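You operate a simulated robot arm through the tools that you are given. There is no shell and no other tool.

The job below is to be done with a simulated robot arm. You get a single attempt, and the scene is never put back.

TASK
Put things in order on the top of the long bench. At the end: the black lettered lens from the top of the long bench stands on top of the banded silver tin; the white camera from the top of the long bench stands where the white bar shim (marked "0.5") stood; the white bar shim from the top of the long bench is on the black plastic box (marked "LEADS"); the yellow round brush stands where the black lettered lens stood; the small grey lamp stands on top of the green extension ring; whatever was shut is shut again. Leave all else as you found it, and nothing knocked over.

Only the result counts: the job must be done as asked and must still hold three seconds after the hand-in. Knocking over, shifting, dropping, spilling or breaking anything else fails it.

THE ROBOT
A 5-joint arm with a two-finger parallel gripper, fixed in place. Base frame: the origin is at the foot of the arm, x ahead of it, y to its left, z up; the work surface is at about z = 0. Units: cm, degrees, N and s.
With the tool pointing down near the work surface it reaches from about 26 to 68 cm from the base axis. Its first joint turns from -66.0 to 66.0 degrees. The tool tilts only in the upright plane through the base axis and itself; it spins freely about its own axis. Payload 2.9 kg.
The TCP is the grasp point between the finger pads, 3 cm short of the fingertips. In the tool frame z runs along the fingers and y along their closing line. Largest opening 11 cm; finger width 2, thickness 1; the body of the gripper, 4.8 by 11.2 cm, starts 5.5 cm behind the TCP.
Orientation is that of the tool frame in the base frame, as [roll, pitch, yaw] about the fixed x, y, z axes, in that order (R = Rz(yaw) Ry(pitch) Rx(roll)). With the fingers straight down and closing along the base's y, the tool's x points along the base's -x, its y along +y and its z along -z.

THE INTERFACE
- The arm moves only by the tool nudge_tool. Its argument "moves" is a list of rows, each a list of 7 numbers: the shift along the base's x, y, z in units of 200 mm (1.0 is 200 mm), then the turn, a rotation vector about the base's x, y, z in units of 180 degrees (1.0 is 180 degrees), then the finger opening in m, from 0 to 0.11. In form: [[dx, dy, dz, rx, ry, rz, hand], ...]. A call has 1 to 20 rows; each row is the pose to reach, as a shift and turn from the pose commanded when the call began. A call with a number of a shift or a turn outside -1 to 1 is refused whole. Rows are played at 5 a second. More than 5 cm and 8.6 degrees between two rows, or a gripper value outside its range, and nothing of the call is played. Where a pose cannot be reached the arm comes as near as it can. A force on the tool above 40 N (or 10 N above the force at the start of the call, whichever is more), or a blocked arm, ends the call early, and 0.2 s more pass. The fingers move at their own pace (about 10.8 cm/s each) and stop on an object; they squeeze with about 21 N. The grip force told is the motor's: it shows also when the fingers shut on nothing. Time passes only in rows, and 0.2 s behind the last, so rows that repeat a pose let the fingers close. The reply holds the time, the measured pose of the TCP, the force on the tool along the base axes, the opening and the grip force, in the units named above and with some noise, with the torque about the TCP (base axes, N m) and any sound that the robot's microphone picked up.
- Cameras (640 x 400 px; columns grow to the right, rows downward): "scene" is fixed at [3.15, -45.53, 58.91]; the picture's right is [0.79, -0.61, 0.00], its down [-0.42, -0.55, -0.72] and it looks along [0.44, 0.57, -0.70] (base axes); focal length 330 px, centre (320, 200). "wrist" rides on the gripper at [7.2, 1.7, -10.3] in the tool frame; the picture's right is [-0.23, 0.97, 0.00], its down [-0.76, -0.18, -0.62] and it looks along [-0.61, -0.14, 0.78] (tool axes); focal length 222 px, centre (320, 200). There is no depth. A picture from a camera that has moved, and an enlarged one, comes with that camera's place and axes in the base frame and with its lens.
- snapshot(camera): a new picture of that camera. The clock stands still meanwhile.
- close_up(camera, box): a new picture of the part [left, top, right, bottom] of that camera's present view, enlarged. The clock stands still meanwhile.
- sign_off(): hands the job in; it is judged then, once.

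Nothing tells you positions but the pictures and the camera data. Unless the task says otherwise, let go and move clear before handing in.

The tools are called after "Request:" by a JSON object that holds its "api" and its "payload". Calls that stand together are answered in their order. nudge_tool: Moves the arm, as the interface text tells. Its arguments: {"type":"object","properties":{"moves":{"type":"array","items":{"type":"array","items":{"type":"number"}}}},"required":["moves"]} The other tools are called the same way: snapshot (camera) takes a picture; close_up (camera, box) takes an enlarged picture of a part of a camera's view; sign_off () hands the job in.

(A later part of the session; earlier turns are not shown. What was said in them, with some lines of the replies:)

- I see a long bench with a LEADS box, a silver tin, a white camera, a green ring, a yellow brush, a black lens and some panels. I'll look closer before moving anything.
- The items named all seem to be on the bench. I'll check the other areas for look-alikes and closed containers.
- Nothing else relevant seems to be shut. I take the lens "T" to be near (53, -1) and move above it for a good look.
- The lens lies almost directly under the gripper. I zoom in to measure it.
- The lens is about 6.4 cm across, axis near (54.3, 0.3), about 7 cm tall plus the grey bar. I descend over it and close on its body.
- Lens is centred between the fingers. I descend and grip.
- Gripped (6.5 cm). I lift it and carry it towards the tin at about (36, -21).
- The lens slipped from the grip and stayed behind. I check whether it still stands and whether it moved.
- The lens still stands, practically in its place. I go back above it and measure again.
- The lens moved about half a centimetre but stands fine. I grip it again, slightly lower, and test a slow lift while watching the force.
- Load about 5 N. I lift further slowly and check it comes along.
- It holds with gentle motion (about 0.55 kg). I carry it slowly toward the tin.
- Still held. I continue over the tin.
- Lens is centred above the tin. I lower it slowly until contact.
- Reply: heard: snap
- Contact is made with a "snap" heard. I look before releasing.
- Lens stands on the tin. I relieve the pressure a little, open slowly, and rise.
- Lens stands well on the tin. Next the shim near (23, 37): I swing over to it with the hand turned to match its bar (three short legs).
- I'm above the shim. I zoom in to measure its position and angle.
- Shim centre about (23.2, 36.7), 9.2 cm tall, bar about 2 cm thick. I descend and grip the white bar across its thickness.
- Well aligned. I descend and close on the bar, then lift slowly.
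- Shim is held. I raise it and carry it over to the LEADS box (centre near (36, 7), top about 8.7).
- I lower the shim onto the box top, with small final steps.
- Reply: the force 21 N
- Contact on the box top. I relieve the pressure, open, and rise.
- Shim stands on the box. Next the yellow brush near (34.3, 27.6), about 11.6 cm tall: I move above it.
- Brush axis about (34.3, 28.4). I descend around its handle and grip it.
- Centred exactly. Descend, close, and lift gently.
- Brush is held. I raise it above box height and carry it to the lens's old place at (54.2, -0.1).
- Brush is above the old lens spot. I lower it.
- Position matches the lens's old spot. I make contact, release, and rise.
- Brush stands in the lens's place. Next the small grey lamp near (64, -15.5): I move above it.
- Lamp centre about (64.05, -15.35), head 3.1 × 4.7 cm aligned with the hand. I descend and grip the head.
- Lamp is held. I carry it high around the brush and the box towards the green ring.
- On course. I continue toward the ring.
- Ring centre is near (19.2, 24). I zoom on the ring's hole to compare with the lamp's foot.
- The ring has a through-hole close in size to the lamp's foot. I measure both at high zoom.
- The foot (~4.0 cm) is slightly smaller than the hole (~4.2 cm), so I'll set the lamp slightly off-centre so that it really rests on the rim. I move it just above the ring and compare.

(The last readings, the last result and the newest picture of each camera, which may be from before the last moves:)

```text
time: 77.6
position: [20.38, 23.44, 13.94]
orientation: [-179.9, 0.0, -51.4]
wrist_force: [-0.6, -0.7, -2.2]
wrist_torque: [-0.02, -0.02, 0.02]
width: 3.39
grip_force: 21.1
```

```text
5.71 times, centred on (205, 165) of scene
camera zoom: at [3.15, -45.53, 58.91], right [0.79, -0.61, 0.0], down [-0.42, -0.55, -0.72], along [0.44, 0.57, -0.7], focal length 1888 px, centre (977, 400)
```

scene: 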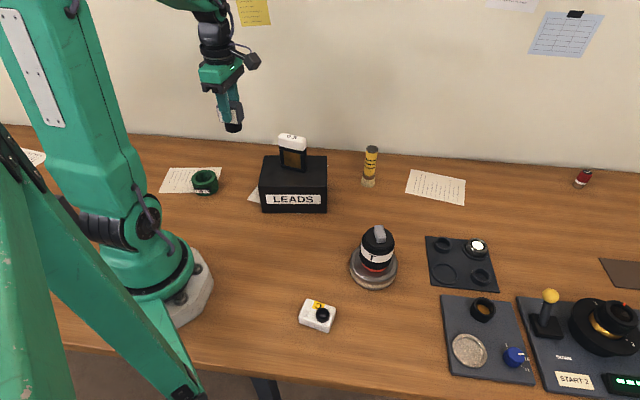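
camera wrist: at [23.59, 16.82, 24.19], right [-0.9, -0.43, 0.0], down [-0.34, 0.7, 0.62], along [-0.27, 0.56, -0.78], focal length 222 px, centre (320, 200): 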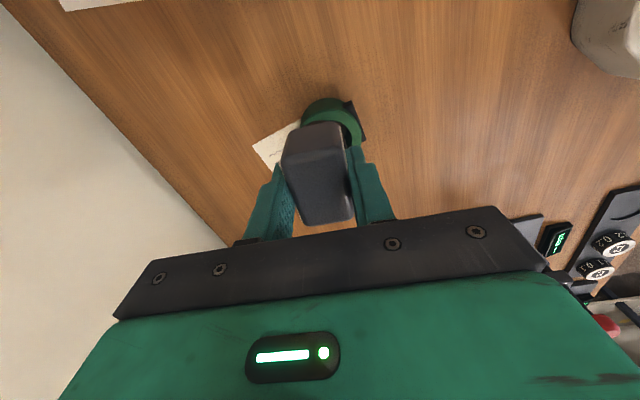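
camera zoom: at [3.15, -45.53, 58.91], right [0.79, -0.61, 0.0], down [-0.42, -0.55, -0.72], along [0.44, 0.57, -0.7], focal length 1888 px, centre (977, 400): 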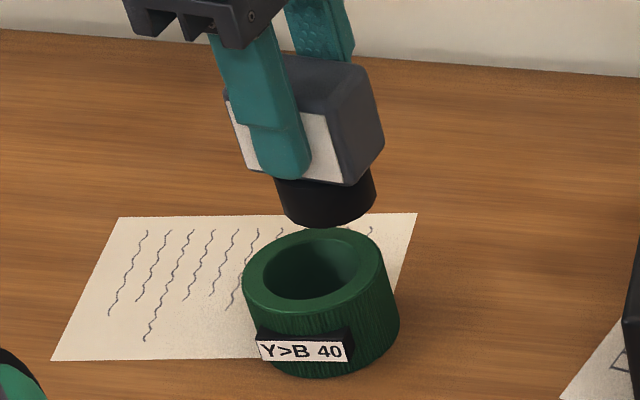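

The foot sits about 1.8 cm right of the ring's centre; I correct by 0.3 cm and lower to just above the rim.

Request:
{"api": "nudge_tool", "payload": {"moves": [[-0.014, 0.01, -0.02, 0, 0, 0, 0], [-0.015, 0.011, -0.06, 0, 0, 0, 0], [-0.015, 0.011, -0.1, 0, 0, 0, 0], [-0.015, 0.011, -0.14, 0, 0, 0, 0], [-0.015, 0.011, -0.16, 0, 0, 0, 0], [-0.015, 0.011, -0.16, 0, 0, 0, 0]]}}

Request:
{"api": "close_up", "payload": {"camera": "scene", "box": [180, 145, 240, 200]}}

Request:
{"api": "snapshot", "payload": {"camera": "wrist"}}

```text
time: 79.0
position: [20.07, 23.64, 10.85]
orientation: [180.0, 0.0, -51.2]
wrist_force: [1.2, 0.9, -1.7]
wrist_torque: [0.01, 0.01, 0.01]
width: 3.39
grip_force: 21.5
```

```text
7.27 times, centred on (210, 172) of scene
camera zoom: at [3.15, -45.53, 58.91], right [0.79, -0.61, 0.0], down [-0.42, -0.55, -0.72], along [0.44, 0.57, -0.7], focal length 2402 px, centre (1120, 400)
```

zoom: 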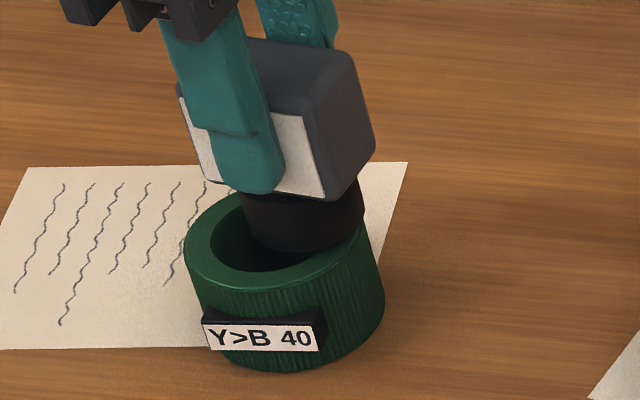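

```text
taken
camera wrist: at [23.31, 17.04, 21.05], right [-0.9, -0.43, 0.0], down [-0.34, 0.7, 0.62], along [-0.27, 0.56, -0.78], focal length 222 px, centre (320, 200)
```

wrist: 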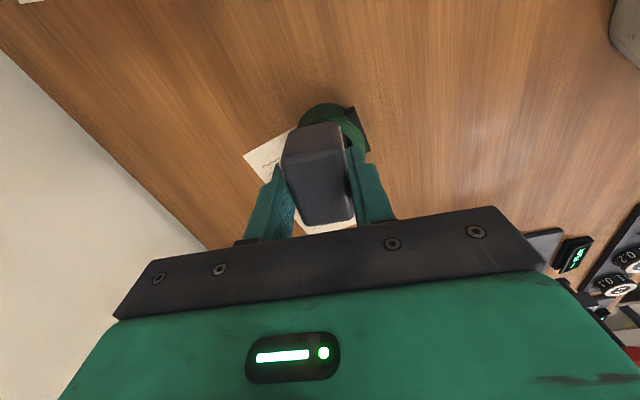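

I nudge 0.2 cm right and lower to contact.

Request:
{"api": "nudge_tool", "payload": {"moves": [[0.008, -0.006, 0, 0, 0, 0, 0], [0.008, -0.006, -0.01, 0, 0, 0, 0], [0.008, -0.006, -0.018, 0, 0, 0, 0], [0.008, -0.006, -0.018, 0, 0, 0, 0]]}}

Request:
{"api": "nudge_tool", "payload": {"moves": [[0, 0, -0.005, 0, 0, 0, 0], [0, 0, -0.01, 0, 0, 0, 0], [0, 0, -0.01, 0, 0, 0, 0]]}}

Request:
{"api": "close_up", "payload": {"camera": "scene", "box": [180, 145, 240, 200]}}

```text
time: 80.0
position: [20.22, 23.55, 10.44]
orientation: [-180.0, 0.1, -51.2]
wrist_force: [0.1, -0.1, -2.1]
wrist_torque: [0.04, -0.01, 0.01]
width: 3.35
grip_force: 21.3
```

```text
time: 80.8
position: [20.17, 23.48, 10.22]
orientation: [-180.0, -0.1, -51.2]
wrist_force: [-0.5, -0.5, -2.5]
wrist_torque: [-0.01, -0.03, 0.02]
width: 3.4
grip_force: 20.7
```

```text
7.27 times, centred on (210, 172) of scene
camera zoom: at [3.15, -45.53, 58.91], right [0.79, -0.61, 0.0], down [-0.42, -0.55, -0.72], along [0.44, 0.57, -0.7], focal length 2402 px, centre (1120, 400)
```

zoom: 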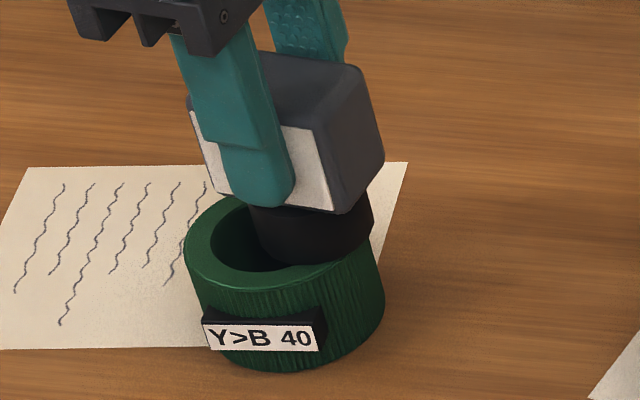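

Request:
{"api": "nudge_tool", "payload": {"moves": [[0, 0, -0.005, 0, 0, 0, 0], [0, 0, -0.01, 0, 0, 0, 0], [0, 0, -0.01, 0, 0, 0, 0]]}}

Request:
{"api": "close_up", "payload": {"camera": "scene", "box": [180, 145, 240, 200]}}

```text
time: 81.6
position: [20.29, 23.56, 10.06]
orientation: [-179.9, -0.1, -51.1]
wrist_force: [-1.2, -2.5, 16.4]
wrist_torque: [-0.14, 0.11, 0.04]
width: 3.4
grip_force: 21.3
```

```text
7.27 times, centred on (210, 172) of scene
camera zoom: at [3.14, -45.54, 58.91], right [0.79, -0.61, 0.0], down [-0.42, -0.55, -0.72], along [0.44, 0.57, -0.7], focal length 2402 px, centre (1120, 400)
```

zoom: 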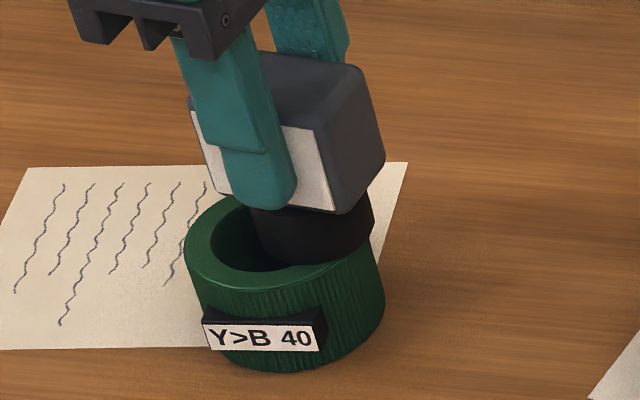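

The foot rests on the rim. I relieve pressure and open only slightly first, to see whether it stands by itself.

Request:
{"api": "nudge_tool", "payload": {"moves": [[0, 0, 0.005, 0, 0, 0, 0], [0, 0, 0.006, 0, 0, 0, 0.034], [0, 0, 0.006, 0, 0, 0, 0.037], [0, 0, 0.006, 0, 0, 0, 0.042], [0, 0, 0.006, 0, 0, 0, 0.045], [0, 0, 0.006, 0, 0, 0, 0.045]]}}

Request:
{"api": "close_up", "payload": {"camera": "scene", "box": [180, 145, 240, 200]}}

Request:
{"api": "snapshot", "payload": {"camera": "wrist"}}

```text
time: 83.0
position: [20.24, 23.48, 9.96]
orientation: [-179.9, 0.0, -51.2]
wrist_force: [0.0, 0.6, -0.1]
wrist_torque: [-0.01, 0.03, -0.02]
width: 4.47
grip_force: 0.0
```

```text
7.27 times, centred on (210, 172) of scene
camera zoom: at [3.15, -45.53, 58.91], right [0.79, -0.61, 0.0], down [-0.42, -0.55, -0.72], along [0.44, 0.57, -0.7], focal length 2402 px, centre (1120, 400)
```

zoom: 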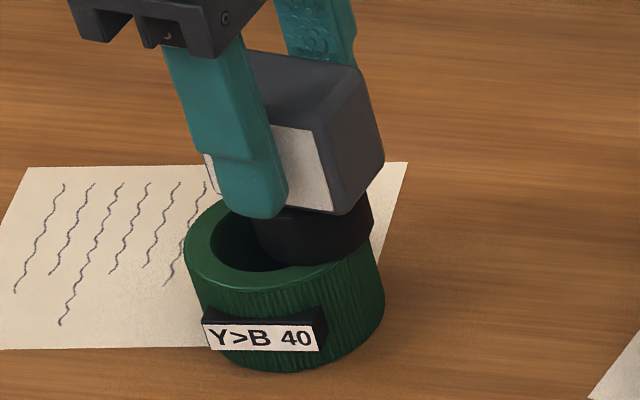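

```text
taken
camera wrist: at [23.49, 16.89, 20.44], right [-0.9, -0.43, 0.0], down [-0.34, 0.7, 0.62], along [-0.27, 0.56, -0.78], focal length 222 px, centre (320, 200)
```

wrist: 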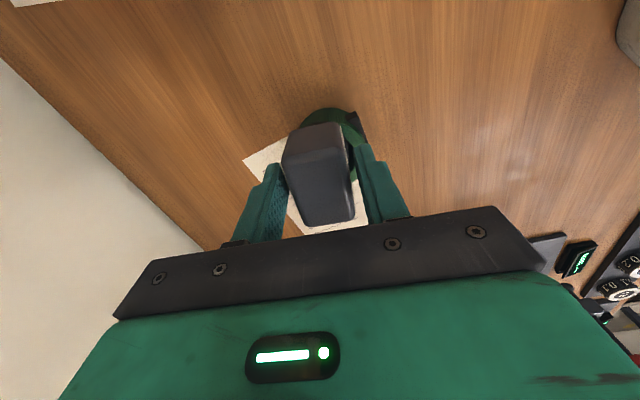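

The lamp stands by itself. I open fully and rise.

Request:
{"api": "nudge_tool", "payload": {"moves": [[0, 0, 0, 0, 0, 0, 0.055], [0, 0, 0, 0, 0, 0, 0.07], [0, 0, 0.05, 0, 0, 0, 0.07], [0, 0, 0.15, 0, 0, 0, 0.07], [0, 0, 0.3, 0, 0, 0, 0.07], [0, 0, 0.5, 0, 0, 0, 0.07], [0, 0, 0.6, 0, 0, 0, 0.07], [0, 0, 0.6, 0, 0, 0, 0.07]]}}

Request:
{"api": "close_up", "payload": {"camera": "scene", "box": [180, 145, 240, 200]}}

Request:
{"api": "close_up", "payload": {"camera": "wrist", "box": [260, 50, 380, 150]}}

Request:
{"api": "snapshot", "payload": {"camera": "scene"}}

```text
time: 84.8
position: [20.34, 23.48, 22.17]
orientation: [180.0, 0.0, -51.2]
wrist_force: [0.0, 0.3, -0.4]
wrist_torque: [0.01, 0.02, -0.02]
width: 7.0
grip_force: 0.2
```

```text
7.27 times, centred on (210, 172) of scene
camera zoom: at [3.15, -45.53, 58.91], right [0.79, -0.61, 0.0], down [-0.42, -0.55, -0.72], along [0.44, 0.57, -0.7], focal length 2402 px, centre (1120, 400)
```

zoom: 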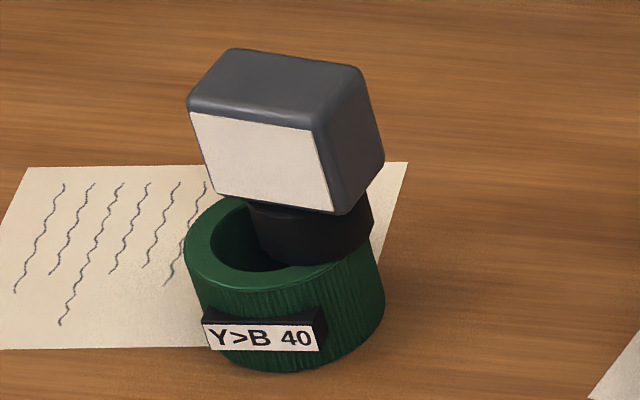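

```text
4.00 times, centred on (320, 100) of wrist
camera zoom: at [23.54, 16.9, 32.44], right [-0.9, -0.43, 0.0], down [-0.34, 0.7, 0.62], along [-0.27, 0.56, -0.78], focal length 888 px, centre (320, 600)
```

zoom: 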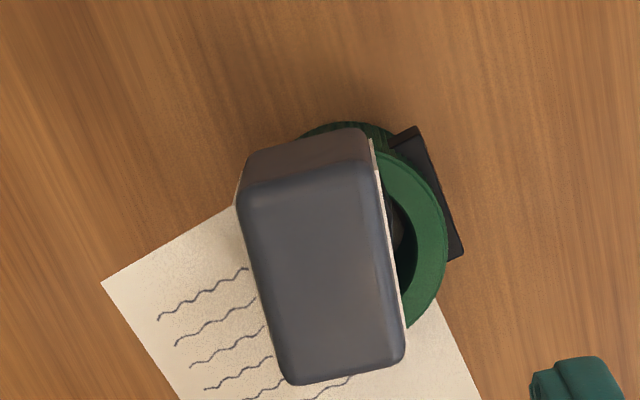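

```text
taken
```

scene: 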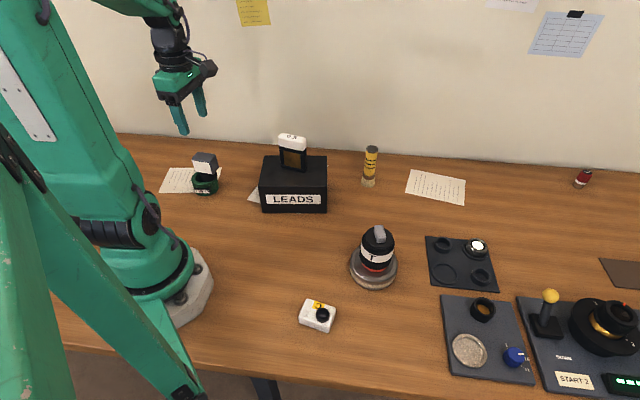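

The lamp stands steady on the ring. Last item: the white camera near (21, -22). I swing around the front to it.

Request:
{"api": "nudge_tool", "payload": {"moves": [[0.02, -0.03, 0.1, 0, 0, -0.005, 0.09], [0.1, -0.17, 0.19, 0, 0, -0.01, 0.1], [0.21, -0.36, 0.19, 0, 0, -0.015, 0.1], [0.32, -0.55, 0.19, 0, 0, -0.02, 0.1], [0.43, -0.74, 0.19, 0, 0, -0.024, 0.1], [0.542, -0.925, 0.19, 0, 0, -0.028, 0.1]]}}

Request:
{"api": "nudge_tool", "payload": {"moves": [[-0.02, -0.2, 0, 0, 0, 0, 0.1], [-0.06, -0.42, 0, 0, 0, 0, 0.1], [-0.1, -0.64, 0, 0, 0, 0, 0.1], [-0.15, -0.85, 0, 0, 0, 0, 0.1]]}}

Request:
{"api": "nudge_tool", "payload": {"moves": [[-0.1, -0.15, -0.05, 0, 0, 0, 0.1], [-0.2, -0.3, -0.15, 0, 0, 0, 0.1], [-0.325, -0.475, -0.25, 0, 0, 0, 0.1], [-0.325, -0.475, -0.3, 0, 0, 0, 0.1], [-0.325, -0.475, -0.3, 0, 0, 0, 0.1]]}}

Request:
{"api": "snapshot", "payload": {"camera": "wrist"}}

Request:
{"api": "snapshot", "payload": {"camera": "scene"}}

```text
time: 86.2
position: [31.23, 5.05, 26.05]
orientation: [179.9, 0.0, -56.2]
wrist_force: [0.0, 0.2, 0.1]
wrist_torque: [0.01, -0.03, 0.04]
width: 9.98
grip_force: 0.1
```

```text
time: 87.2
position: [28.12, -11.97, 26.01]
orientation: [180.0, 0.1, -56.1]
wrist_force: [0.7, -1.1, 1.3]
wrist_torque: [-0.01, -0.03, -0.03]
width: 10.01
grip_force: 0.2
```

```text
time: 88.4
position: [21.55, -21.45, 19.92]
orientation: [179.9, 0.0, -56.2]
wrist_force: [0.3, 1.4, -0.2]
wrist_torque: [-0.02, -0.01, 0.02]
width: 10.01
grip_force: 0.1
```

```text
taken
camera wrist: at [24.21, -28.3, 30.26], right [-0.94, -0.35, 0.0], down [-0.28, 0.73, 0.62], along [-0.22, 0.58, -0.78], focal length 222 px, centre (320, 200)
```

wrist: 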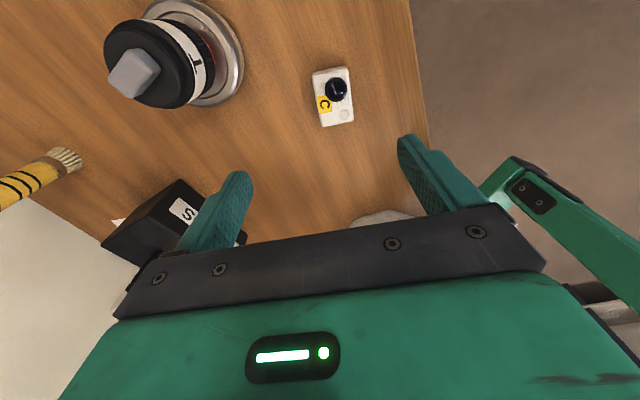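

```text
taken
```

scene: 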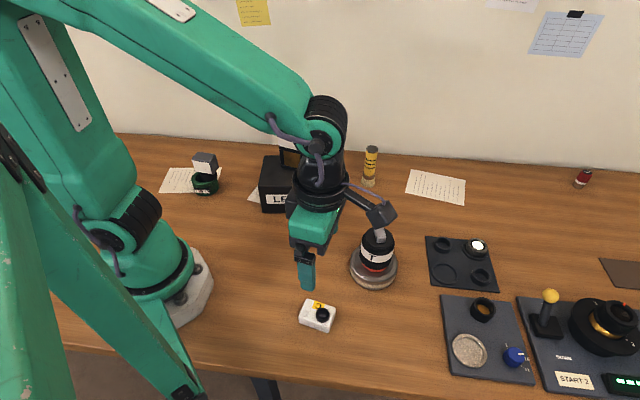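

Request:
{"api": "close_up", "payload": {"camera": "wrist", "box": [280, 50, 380, 150]}}

Request:
{"api": "close_up", "payload": {"camera": "scene", "box": [290, 285, 350, 345]}}

```text
4.00 times, centred on (330, 100) of wrist
camera zoom: at [24.21, -28.3, 30.26], right [-0.94, -0.35, 0.0], down [-0.28, 0.73, 0.62], along [-0.22, 0.58, -0.78], focal length 888 px, centre (280, 600)
```

zoom: 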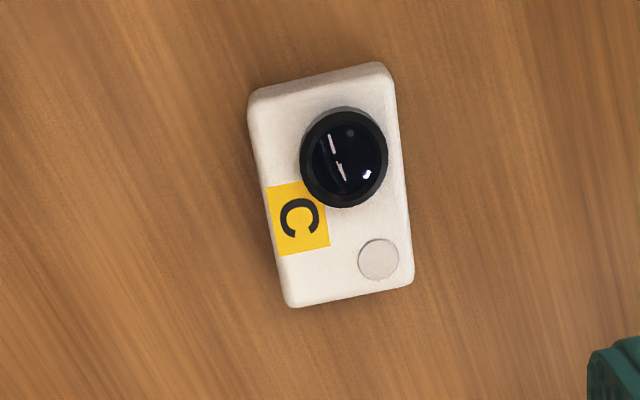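

```text
6.67 times, centred on (320, 315) of scene
camera zoom: at [3.15, -45.53, 58.91], right [0.79, -0.61, 0.0], down [-0.42, -0.55, -0.72], along [0.44, 0.57, -0.7], focal length 2202 px, centre (320, -567)
```

zoom: 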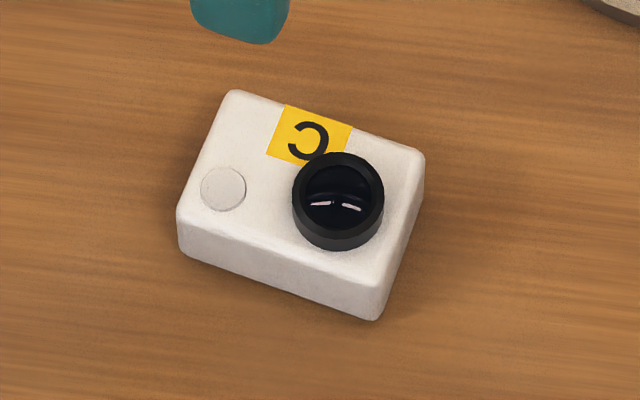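

Camera is about 6 × 4 × 1.8 cm, centre (20.4, -22.3), aligned with the hand. I descend in two stages.

Request:
{"api": "nudge_tool", "payload": {"moves": [[-0.055, -0.04, -0.1, 0, 0, 0, 0.09], [-0.055, -0.04, -0.25, 0, 0, 0, 0.08], [-0.055, -0.04, -0.4, 0, 0, 0, 0.075], [-0.055, -0.04, -0.55, 0, 0, 0, 0.075], [-0.055, -0.04, -0.6, 0, 0, 0, 0.075], [-0.055, -0.04, -0.6, 0, 0, 0, 0.075]]}}

Request:
{"api": "snapshot", "payload": {"camera": "wrist"}}

Request:
{"api": "close_up", "payload": {"camera": "scene", "box": [270, 260, 370, 350]}}

```text
time: 89.8
position: [20.4, -22.18, 7.94]
orientation: [179.9, 0.0, -56.2]
wrist_force: [0.6, 0.7, 0.3]
wrist_torque: [0.01, 0.01, 0.01]
width: 7.5
grip_force: 0.1
```

```text
taken
camera wrist: at [23.11, -29.17, 18.21], right [-0.94, -0.35, 0.0], down [-0.28, 0.73, 0.62], along [-0.22, 0.58, -0.78], focal length 222 px, centre (320, 200)
```

wrist: 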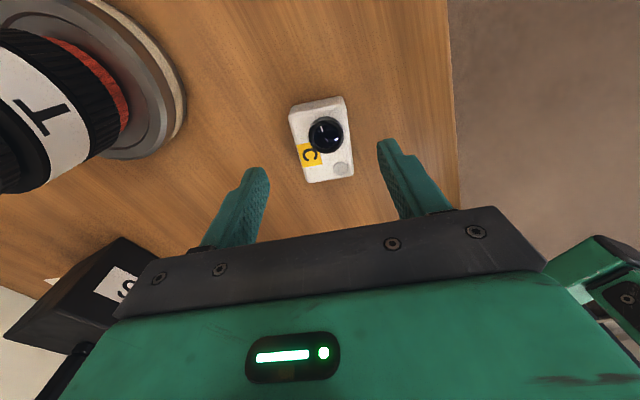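

```text
4.44 times, centred on (320, 305) of scene
camera zoom: at [3.15, -45.53, 58.91], right [0.79, -0.61, 0.0], down [-0.42, -0.55, -0.72], along [0.44, 0.57, -0.7], focal length 1468 px, centre (320, -267)
```

zoom: 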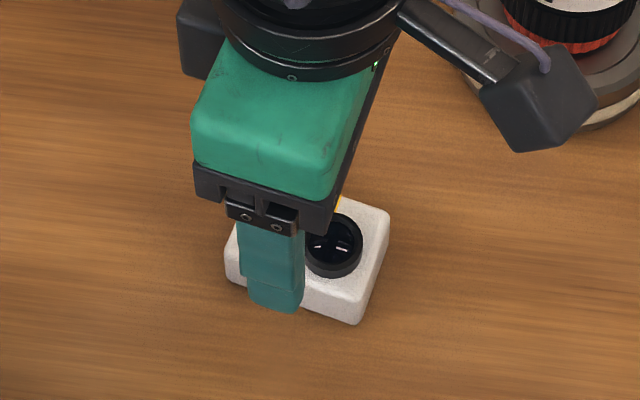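

Request:
{"api": "nudge_tool", "payload": {"moves": [[0, 0, -0.06, 0, 0, 0, 0.075], [0, 0, -0.13, 0, 0, 0, 0.075], [0, 0, -0.19, 0, 0, 0, 0.075], [0, 0, -0.22, 0, 0, 0, 0.075], [0, 0, -0.23, 0, 0, 0, 0.075], [0, 0, -0.23, 0, 0, 0, 0.06], [0, 0, -0.23, 0, 0, 0, 0.045], [0, 0, -0.23, 0, 0, 0, 0.03], [0, 0, -0.23, 0, 0, 0, 0.0], [0, 0, -0.23, 0, 0, 0, 0.0], [0, 0, -0.23, 0, 0, 0, 0.0]]}}

Request:
{"api": "close_up", "payload": {"camera": "scene", "box": [270, 260, 370, 350]}}

```text
time: 92.2
position: [20.51, -22.34, 3.32]
orientation: [180.0, -0.1, -56.2]
wrist_force: [-0.3, 0.7, 0.4]
wrist_torque: [0.03, 0.01, -0.01]
width: 4.1
grip_force: 20.5
```

```text
4.44 times, centred on (320, 305) of scene
camera zoom: at [3.15, -45.53, 58.91], right [0.79, -0.61, 0.0], down [-0.42, -0.55, -0.72], along [0.44, 0.57, -0.7], focal length 1468 px, centre (320, -267)
```

zoom: 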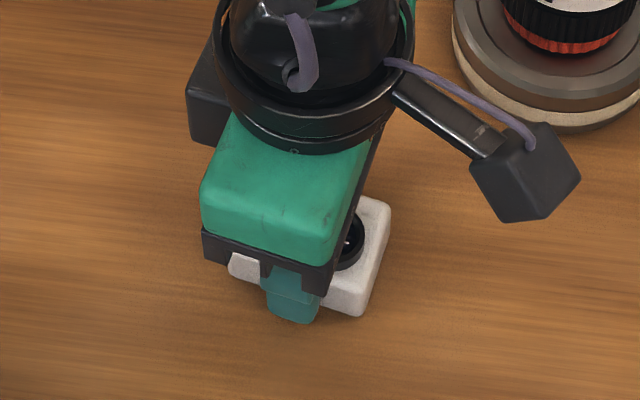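

Gripped at 4.1 cm. I lift slowly and check.

Request:
{"api": "nudge_tool", "payload": {"moves": [[0, 0, 0.01, 0, 0, 0, 0], [0, 0, 0.03, 0, 0, 0, 0], [0, 0, 0.06, 0, 0, 0, 0], [0, 0, 0.1, 0, 0, 0, 0], [0, 0, 0.15, 0, 0, 0, 0], [0, 0, 0.2, 0, 0, 0, 0], [0, 0, 0.2, 0, 0, 0, 0]]}}

Request:
{"api": "close_up", "payload": {"camera": "scene", "box": [270, 230, 370, 350]}}

Request:
{"api": "snapshot", "payload": {"camera": "wrist"}}

```text
time: 93.8
position: [20.38, -22.28, 7.36]
orientation: [-180.0, 0.0, -56.2]
wrist_force: [-0.4, 0.0, -2.0]
wrist_torque: [-0.02, 0.0, -0.03]
width: 4.11
grip_force: 21.3
```

```text
3.33 times, centred on (320, 290) of scene
camera zoom: at [3.15, -45.53, 58.91], right [0.79, -0.61, 0.0], down [-0.42, -0.55, -0.72], along [0.44, 0.57, -0.7], focal length 1101 px, centre (320, -100)
```

zoom: 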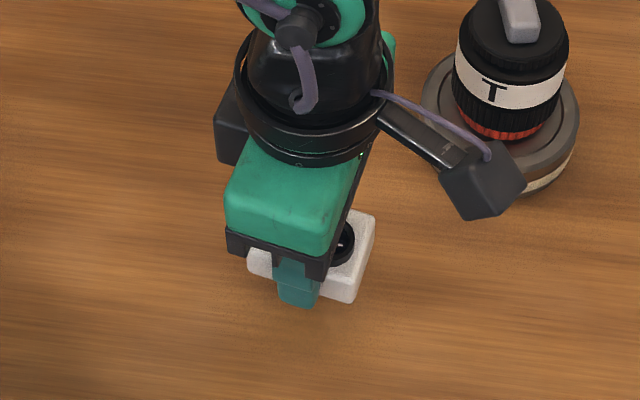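

```text
taken
camera wrist: at [23.11, -29.15, 17.67], right [-0.94, -0.35, 0.0], down [-0.28, 0.73, 0.62], along [-0.22, 0.58, -0.78], focal length 222 px, centre (320, 200)
```

wrist: 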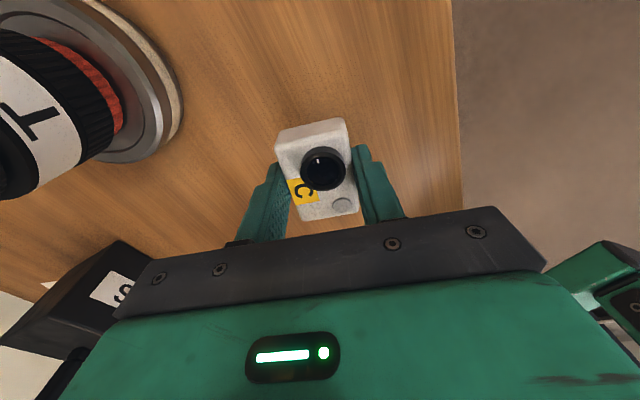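

Held well. I raise it high and carry it around to the shim's old place (23.2, 36.7).

Request:
{"api": "nudge_tool", "payload": {"moves": [[0, 0, 0.03, 0, 0, 0, 0], [0, 0, 0.1, 0, 0, 0, 0], [0, 0, 0.18, 0, 0, 0, 0], [0, 0, 0.27, 0, 0, 0, 0], [0, 0, 0.36, 0, 0, 0, 0], [0, 0, 0.45, 0, 0, 0, 0], [0, 0, 0.54, 0, 0, 0, 0], [0, 0, 0.63, 0, 0, 0, 0], [0, 0, 0.72, 0, 0, 0, 0], [0.03, 0.04, 0.8, 0, 0, 0, 0], [0.08, 0.108, 0.87, 0, 0, 0, 0], [0.14, 0.19, 0.92, 0, 0, 0, 0], [0.2, 0.271, 0.93, 0, 0, 0, 0], [0.26, 0.352, 0.93, 0, 0, 0, 0], [0.32, 0.434, 0.93, 0, 0, 0, 0], [0.36, 0.488, 0.93, 0, 0, 0, 0], [0.38, 0.515, 0.93, 0, 0, 0, 0]]}}

Request:
{"api": "nudge_tool", "payload": {"moves": [[0.005, 0.03, 0, 0, 0, 0, 0], [0.02, 0.1, 0, 0, 0, 0, 0], [0.035, 0.2, 0, 0, 0, 0, 0], [0.053, 0.3, 0, 0, 0, 0, 0], [0.07, 0.4, 0, 0, 0, 0, 0], [0.09, 0.5, 0, 0, 0, 0, 0], [0.106, 0.6, 0, 0, 0, 0, 0], [0.124, 0.7, 0, 0, 0, 0, 0], [0.141, 0.8, 0, 0, 0, 0, 0], [0.15, 0.85, 0, 0, 0, 0, 0]]}}

Request:
{"api": "nudge_tool", "payload": {"moves": [[-0.007, 0.03, 0, 0, 0, 0, 0], [-0.022, 0.1, 0, 0, 0, 0, 0], [-0.044, 0.2, 0, 0, 0, 0, 0], [-0.066, 0.3, 0, 0, 0, 0, 0], [-0.088, 0.4, 0, 0, 0, 0, 0], [-0.11, 0.5, 0, 0, 0, 0, 0], [-0.131, 0.6, 0, 0, 0, 0, 0], [-0.153, 0.7, 0, 0, 0, 0, 0], [-0.168, 0.77, 0, 0, 0, 0, 0], [-0.175, 0.8, 0, 0, 0, 0, 0]]}}

Request:
{"api": "snapshot", "payload": {"camera": "scene"}}

Request:
{"api": "snapshot", "payload": {"camera": "wrist"}}

```text
time: 97.4
position: [28.02, -12.01, 25.9]
orientation: [-180.0, 0.0, -56.2]
wrist_force: [-0.1, 0.7, -1.2]
wrist_torque: [-0.02, -0.01, 0.01]
width: 4.1
grip_force: 21.1
```

```text
time: 99.6
position: [31.07, 5.17, 25.92]
orientation: [179.9, 0.0, -56.1]
wrist_force: [0.1, 0.2, -1.2]
wrist_torque: [0.02, 0.0, -0.02]
width: 4.13
grip_force: 21.4
```

```text
time: 101.8
position: [27.71, 21.03, 25.85]
orientation: [179.9, 0.0, -56.2]
wrist_force: [-0.1, -0.5, -1.9]
wrist_torque: [-0.02, -0.03, 0.02]
width: 4.16
grip_force: 20.5
```

```text
taken
```

scene: 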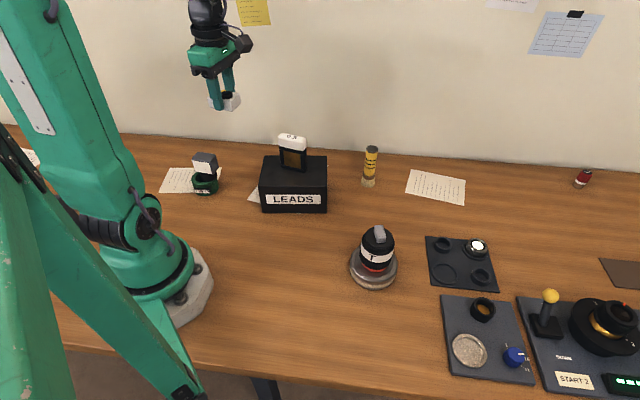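

```text
taken
camera wrist: at [30.18, 14.16, 36.25], right [-0.94, -0.35, 0.0], down [-0.28, 0.73, 0.62], along [-0.22, 0.58, -0.78], focal length 222 px, centre (320, 200)
```

wrist: 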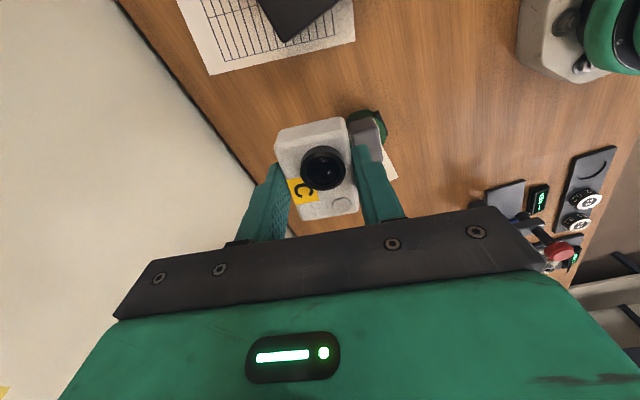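

Request:
{"api": "nudge_tool", "payload": {"moves": [[-0.008, 0.03, 0, 0, 0, 0, 0], [-0.027, 0.1, 0, 0, 0, 0, 0], [-0.054, 0.2, 0, 0, 0, 0, 0], [-0.081, 0.3, -0.03, 0, 0, 0, 0], [-0.108, 0.4, -0.08, 0, 0, 0, 0], [-0.135, 0.5, -0.14, 0, 0, 0, 0], [-0.162, 0.6, -0.2, 0, 0, 0, 0], [-0.19, 0.7, -0.26, 0, 0, 0, 0], [-0.206, 0.76, -0.32, 0, 0, 0, 0], [-0.2125, 0.785, -0.4, 0, 0, 0, 0], [-0.2125, 0.785, -0.48, 0, 0, 0, 0], [-0.2125, 0.785, -0.56, 0, 0, 0, 0], [-0.2125, 0.785, -0.64, 0, 0, 0, 0], [-0.2125, 0.785, -0.72, 0, 0, 0, 0], [-0.2125, 0.785, -0.8, 0, 0, 0, 0], [-0.2125, 0.785, -0.86, 0, 0, 0, 0], [-0.2125, 0.785, -0.89, 0, 0, 0, 0], [-0.2125, 0.785, -0.9, 0, 0, 0, 0], [-0.2125, 0.785, -0.9, 0, 0, 0, 0]]}}

Request:
{"api": "close_up", "payload": {"camera": "scene", "box": [150, 90, 250, 200]}}

Request:
{"api": "snapshot", "payload": {"camera": "wrist"}}

```text
time: 105.8
position: [23.38, 36.76, 7.76]
orientation: [-180.0, 0.0, -56.2]
wrist_force: [-0.2, -1.4, -0.2]
wrist_torque: [0.0, -0.01, 0.01]
width: 4.13
grip_force: 21.3
```

```text
3.64 times, centred on (200, 145) of scene
camera zoom: at [3.15, -45.53, 58.91], right [0.79, -0.61, 0.0], down [-0.42, -0.55, -0.72], along [0.44, 0.57, -0.7], focal length 1201 px, centre (756, 400)
```

zoom: 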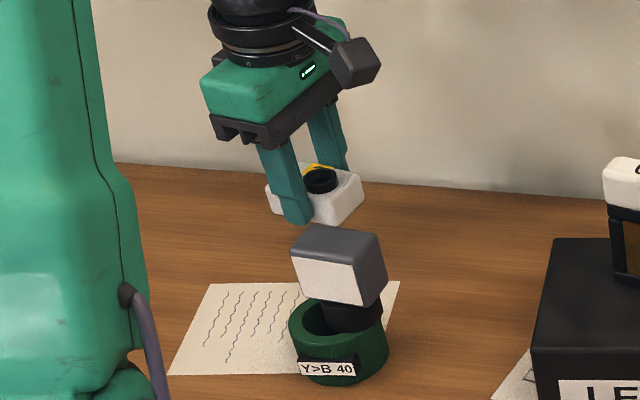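

```text
taken
camera wrist: at [25.96, 29.83, 18.17], right [-0.94, -0.35, 0.0], down [-0.28, 0.73, 0.62], along [-0.22, 0.58, -0.78], focal length 222 px, centre (320, 200)
```

wrist: 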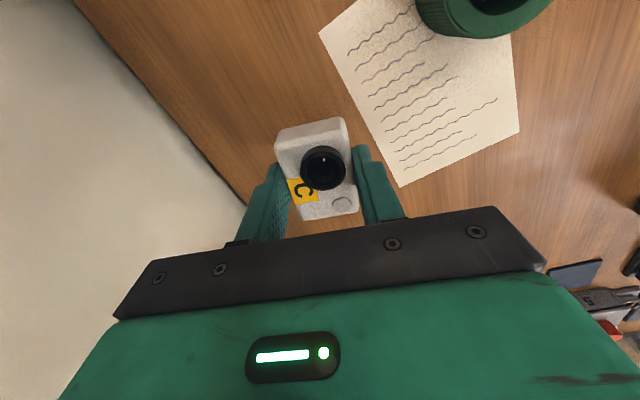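

Directly above the shim's old spot. I lower to the table.

Request:
{"api": "nudge_tool", "payload": {"moves": [[0, 0, -0.03, 0, 0, 0, 0], [0, 0, -0.08, 0, 0, 0, 0], [0, 0, -0.13, 0, 0, 0, 0], [0, 0, -0.18, 0, 0, 0, 0], [0, 0, -0.205, 0, 0, 0, 0], [0, 0, -0.215, 0, 0, 0, 0], [0, 0, -0.22, 0, 0, 0, 0], [0, 0, -0.225, 0, 0, 0, 0], [0, 0, -0.225, 0, 0, 0, 0]]}}

Request:
{"api": "close_up", "payload": {"camera": "scene", "box": [150, 90, 250, 200]}}

```text
time: 107.8
position: [23.28, 36.65, 3.4]
orientation: [-179.9, 0.1, -56.1]
wrist_force: [-0.4, -0.2, -0.6]
wrist_torque: [-0.04, -0.03, -0.04]
width: 4.13
grip_force: 21.1
```

```text
3.64 times, centred on (200, 145) of scene
camera zoom: at [3.15, -45.53, 58.91], right [0.79, -0.61, 0.0], down [-0.42, -0.55, -0.72], along [0.44, 0.57, -0.7], focal length 1201 px, centre (756, 400)
```

zoom: 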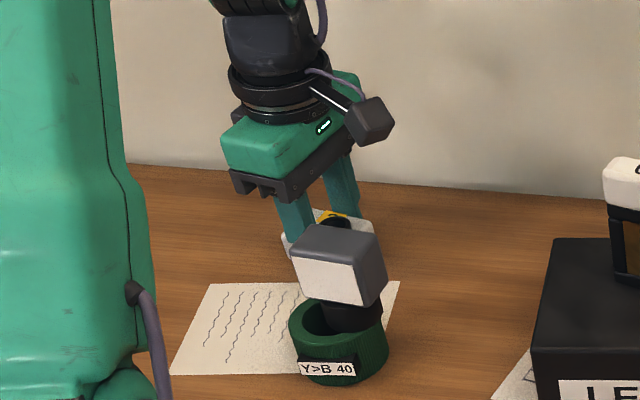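

Request:
{"api": "nudge_tool", "payload": {"moves": [[0, 0, -0.004, 0, 0, 0, 0], [0, 0, -0.006, 0, 0, 0, 0], [0, 0, -0.006, 0, 0, 0, 0]]}}

Request:
{"api": "nudge_tool", "payload": {"moves": [[0, 0, 0.002, 0, 0, 0, 0], [0, 0, 0.004, 0, 0, 0, 0.042], [0, 0, 0.004, 0, 0, 0, 0.05], [0, 0, 0.004, 0, 0, 0, 0.06], [0, 0, 0.004, 0, 0, 0, 0.07], [0, 0, 0.03, 0, 0, 0, 0.07], [0, 0, 0.1, 0, 0, 0, 0.07], [0, 0, 0.25, 0, 0, 0, 0.07], [0, 0, 0.45, 0, 0, 0, 0.07], [0, 0, 0.65, 0, 0, 0, 0.07], [0, 0, 0.85, 0, 0, 0, 0.07], [0, 0, 0.85, 0, 0, 0, 0.07]]}}

Request:
{"api": "snapshot", "payload": {"camera": "scene"}}

Request:
{"api": "snapshot", "payload": {"camera": "wrist"}}

Request:
{"api": "close_up", "payload": {"camera": "scene", "box": [150, 110, 250, 200]}}

```text
time: 108.6
position: [23.24, 36.68, 3.38]
orientation: [180.0, 0.0, -56.2]
wrist_force: [0.2, -4.7, 11.6]
wrist_torque: [-0.1, 0.11, 0.01]
width: 4.14
grip_force: 21.2
```

```text
time: 111.2
position: [23.23, 36.71, 20.39]
orientation: [180.0, 0.0, -56.2]
wrist_force: [0.0, 0.5, -0.3]
wrist_torque: [-0.02, -0.01, 0.02]
width: 6.99
grip_force: 0.0
```

```text
taken
```

scene: 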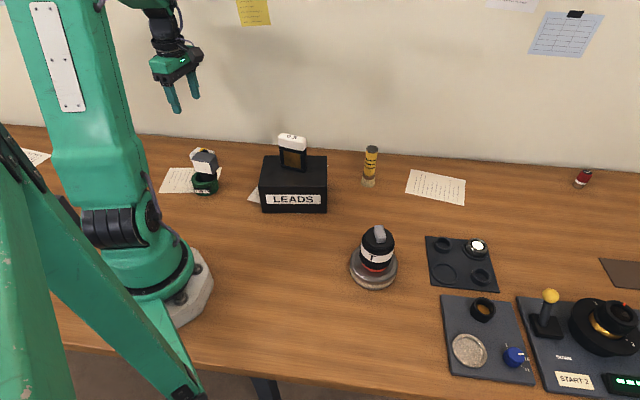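

```text
taken
camera wrist: at [25.96, 29.81, 30.63], right [-0.94, -0.35, 0.0], down [-0.28, 0.73, 0.62], along [-0.22, 0.58, -0.78], focal length 222 px, centre (320, 200)
```

wrist: 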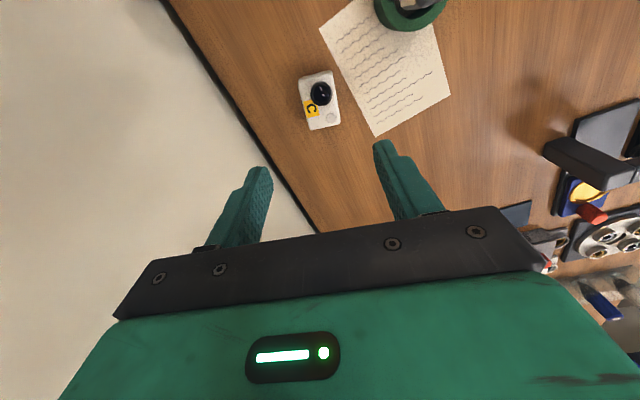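

```text
4.44 times, centred on (200, 155) of scene
camera zoom: at [3.15, -45.53, 58.91], right [0.79, -0.61, 0.0], down [-0.42, -0.55, -0.72], along [0.44, 0.57, -0.7], focal length 1468 px, centre (853, 400)
```

zoom: 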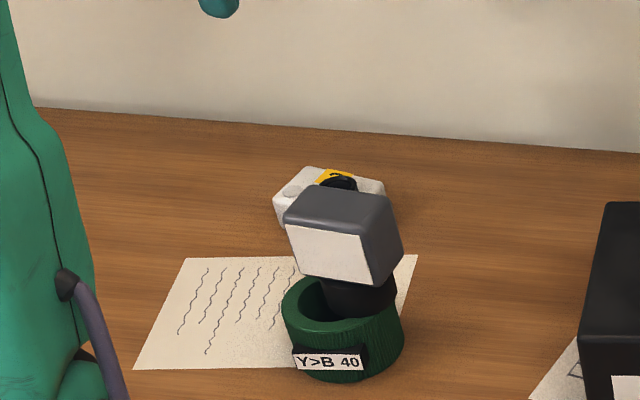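

All five items are placed. I check the tin, lens and the rest closely before handing in.

Request:
{"api": "close_up", "payload": {"camera": "scene", "box": [280, 230, 420, 340]}}

Request:
{"api": "close_up", "payload": {"camera": "scene", "box": [250, 120, 390, 220]}}

Request:
{"api": "close_up", "payload": {"camera": "scene", "box": [400, 220, 640, 400]}}

Request:
{"api": "close_up", "payload": {"camera": "wrist", "box": [280, 0, 460, 130]}}

```text
3.64 times, centred on (350, 285) of scene
camera zoom: at [3.15, -45.53, 58.91], right [0.79, -0.61, 0.0], down [-0.42, -0.55, -0.72], along [0.44, 0.57, -0.7], focal length 1201 px, centre (211, -109)
```

zoom: 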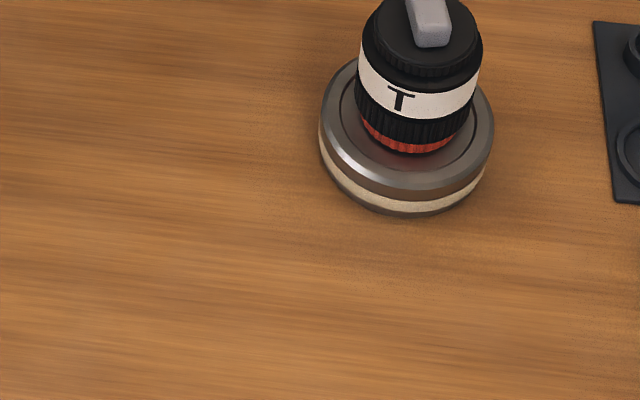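

```text
4.00 times, centred on (320, 170) of scene
camera zoom: at [3.15, -45.53, 58.91], right [0.79, -0.61, 0.0], down [-0.42, -0.55, -0.72], along [0.44, 0.57, -0.7], focal length 1321 px, centre (320, 320)
```

zoom: 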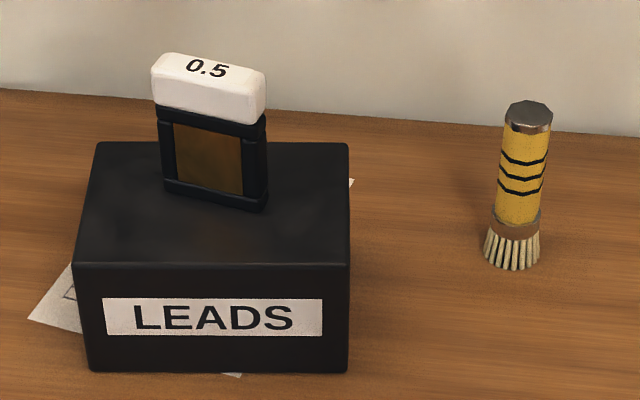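

```text
2.22 times, centred on (520, 310) of scene
camera zoom: at [3.15, -45.53, 58.91], right [0.79, -0.61, 0.0], down [-0.42, -0.55, -0.72], along [0.44, 0.57, -0.7], focal length 734 px, centre (-124, -44)
```

zoom: 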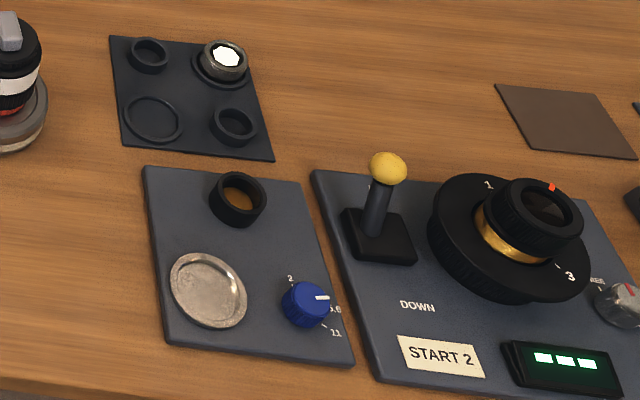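

```text
3.08 times, centred on (370, 65) of wrist
camera zoom: at [25.96, 29.81, 30.63], right [-0.94, -0.35, 0.0], down [-0.28, 0.73, 0.62], along [-0.22, 0.58, -0.78], focal length 684 px, centre (166, 615)
```

zoom: 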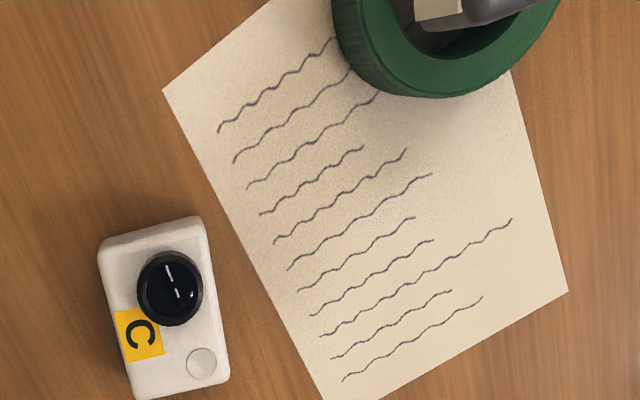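

Everything stands where it should: lens on tin, shim on box, brush in the lens's place, lamp on the ring, camera in the shim's place. The tin and panels look unchanged and the arm is clear, so I hand in.

Request:
{"api": "sign_off", "payload": {}}

```text
The job is handed in.
```

I moved all five items to where you asked and handed the job in. In the last pictures nothing was knocked over and nothing else looked shifted, but I haven't been told the result of the judging.

| Item | Where it is now |
|---|---|
| Black lettered lens ("T") | Upright on top of the banded silver tin |
| White bar shim ("0.5") | Standing on the black LEADS box |
| Yellow round brush | Where the lens stood, within about half a centimetre |
| Small grey lamp | On the rim of the green extension ring |
| White camera | Where the shim stood, lying flat as it was before |

Three things could matter for the judging:

- **Lens slip:** on my first lift the lens slid out of the fingers. It stayed upright, about half a centimetre from its place, and the second, slower lift worked.
- **Snap at the tin:** I heard a snap as the lens touched the tin. The tin looked the same before and after and had not moved, but I don't know what made the sound.
- **Lamp off-centre:** the ring's hole is slightly wider than the lamp's foot, so I set the lamp about 1.2 to 1.5 cm off-centre to rest on the rim. It was still standing in the last pictures, almost 30 seconds after I let go.

I opened nothing during the job, so nothing needed shutting again.
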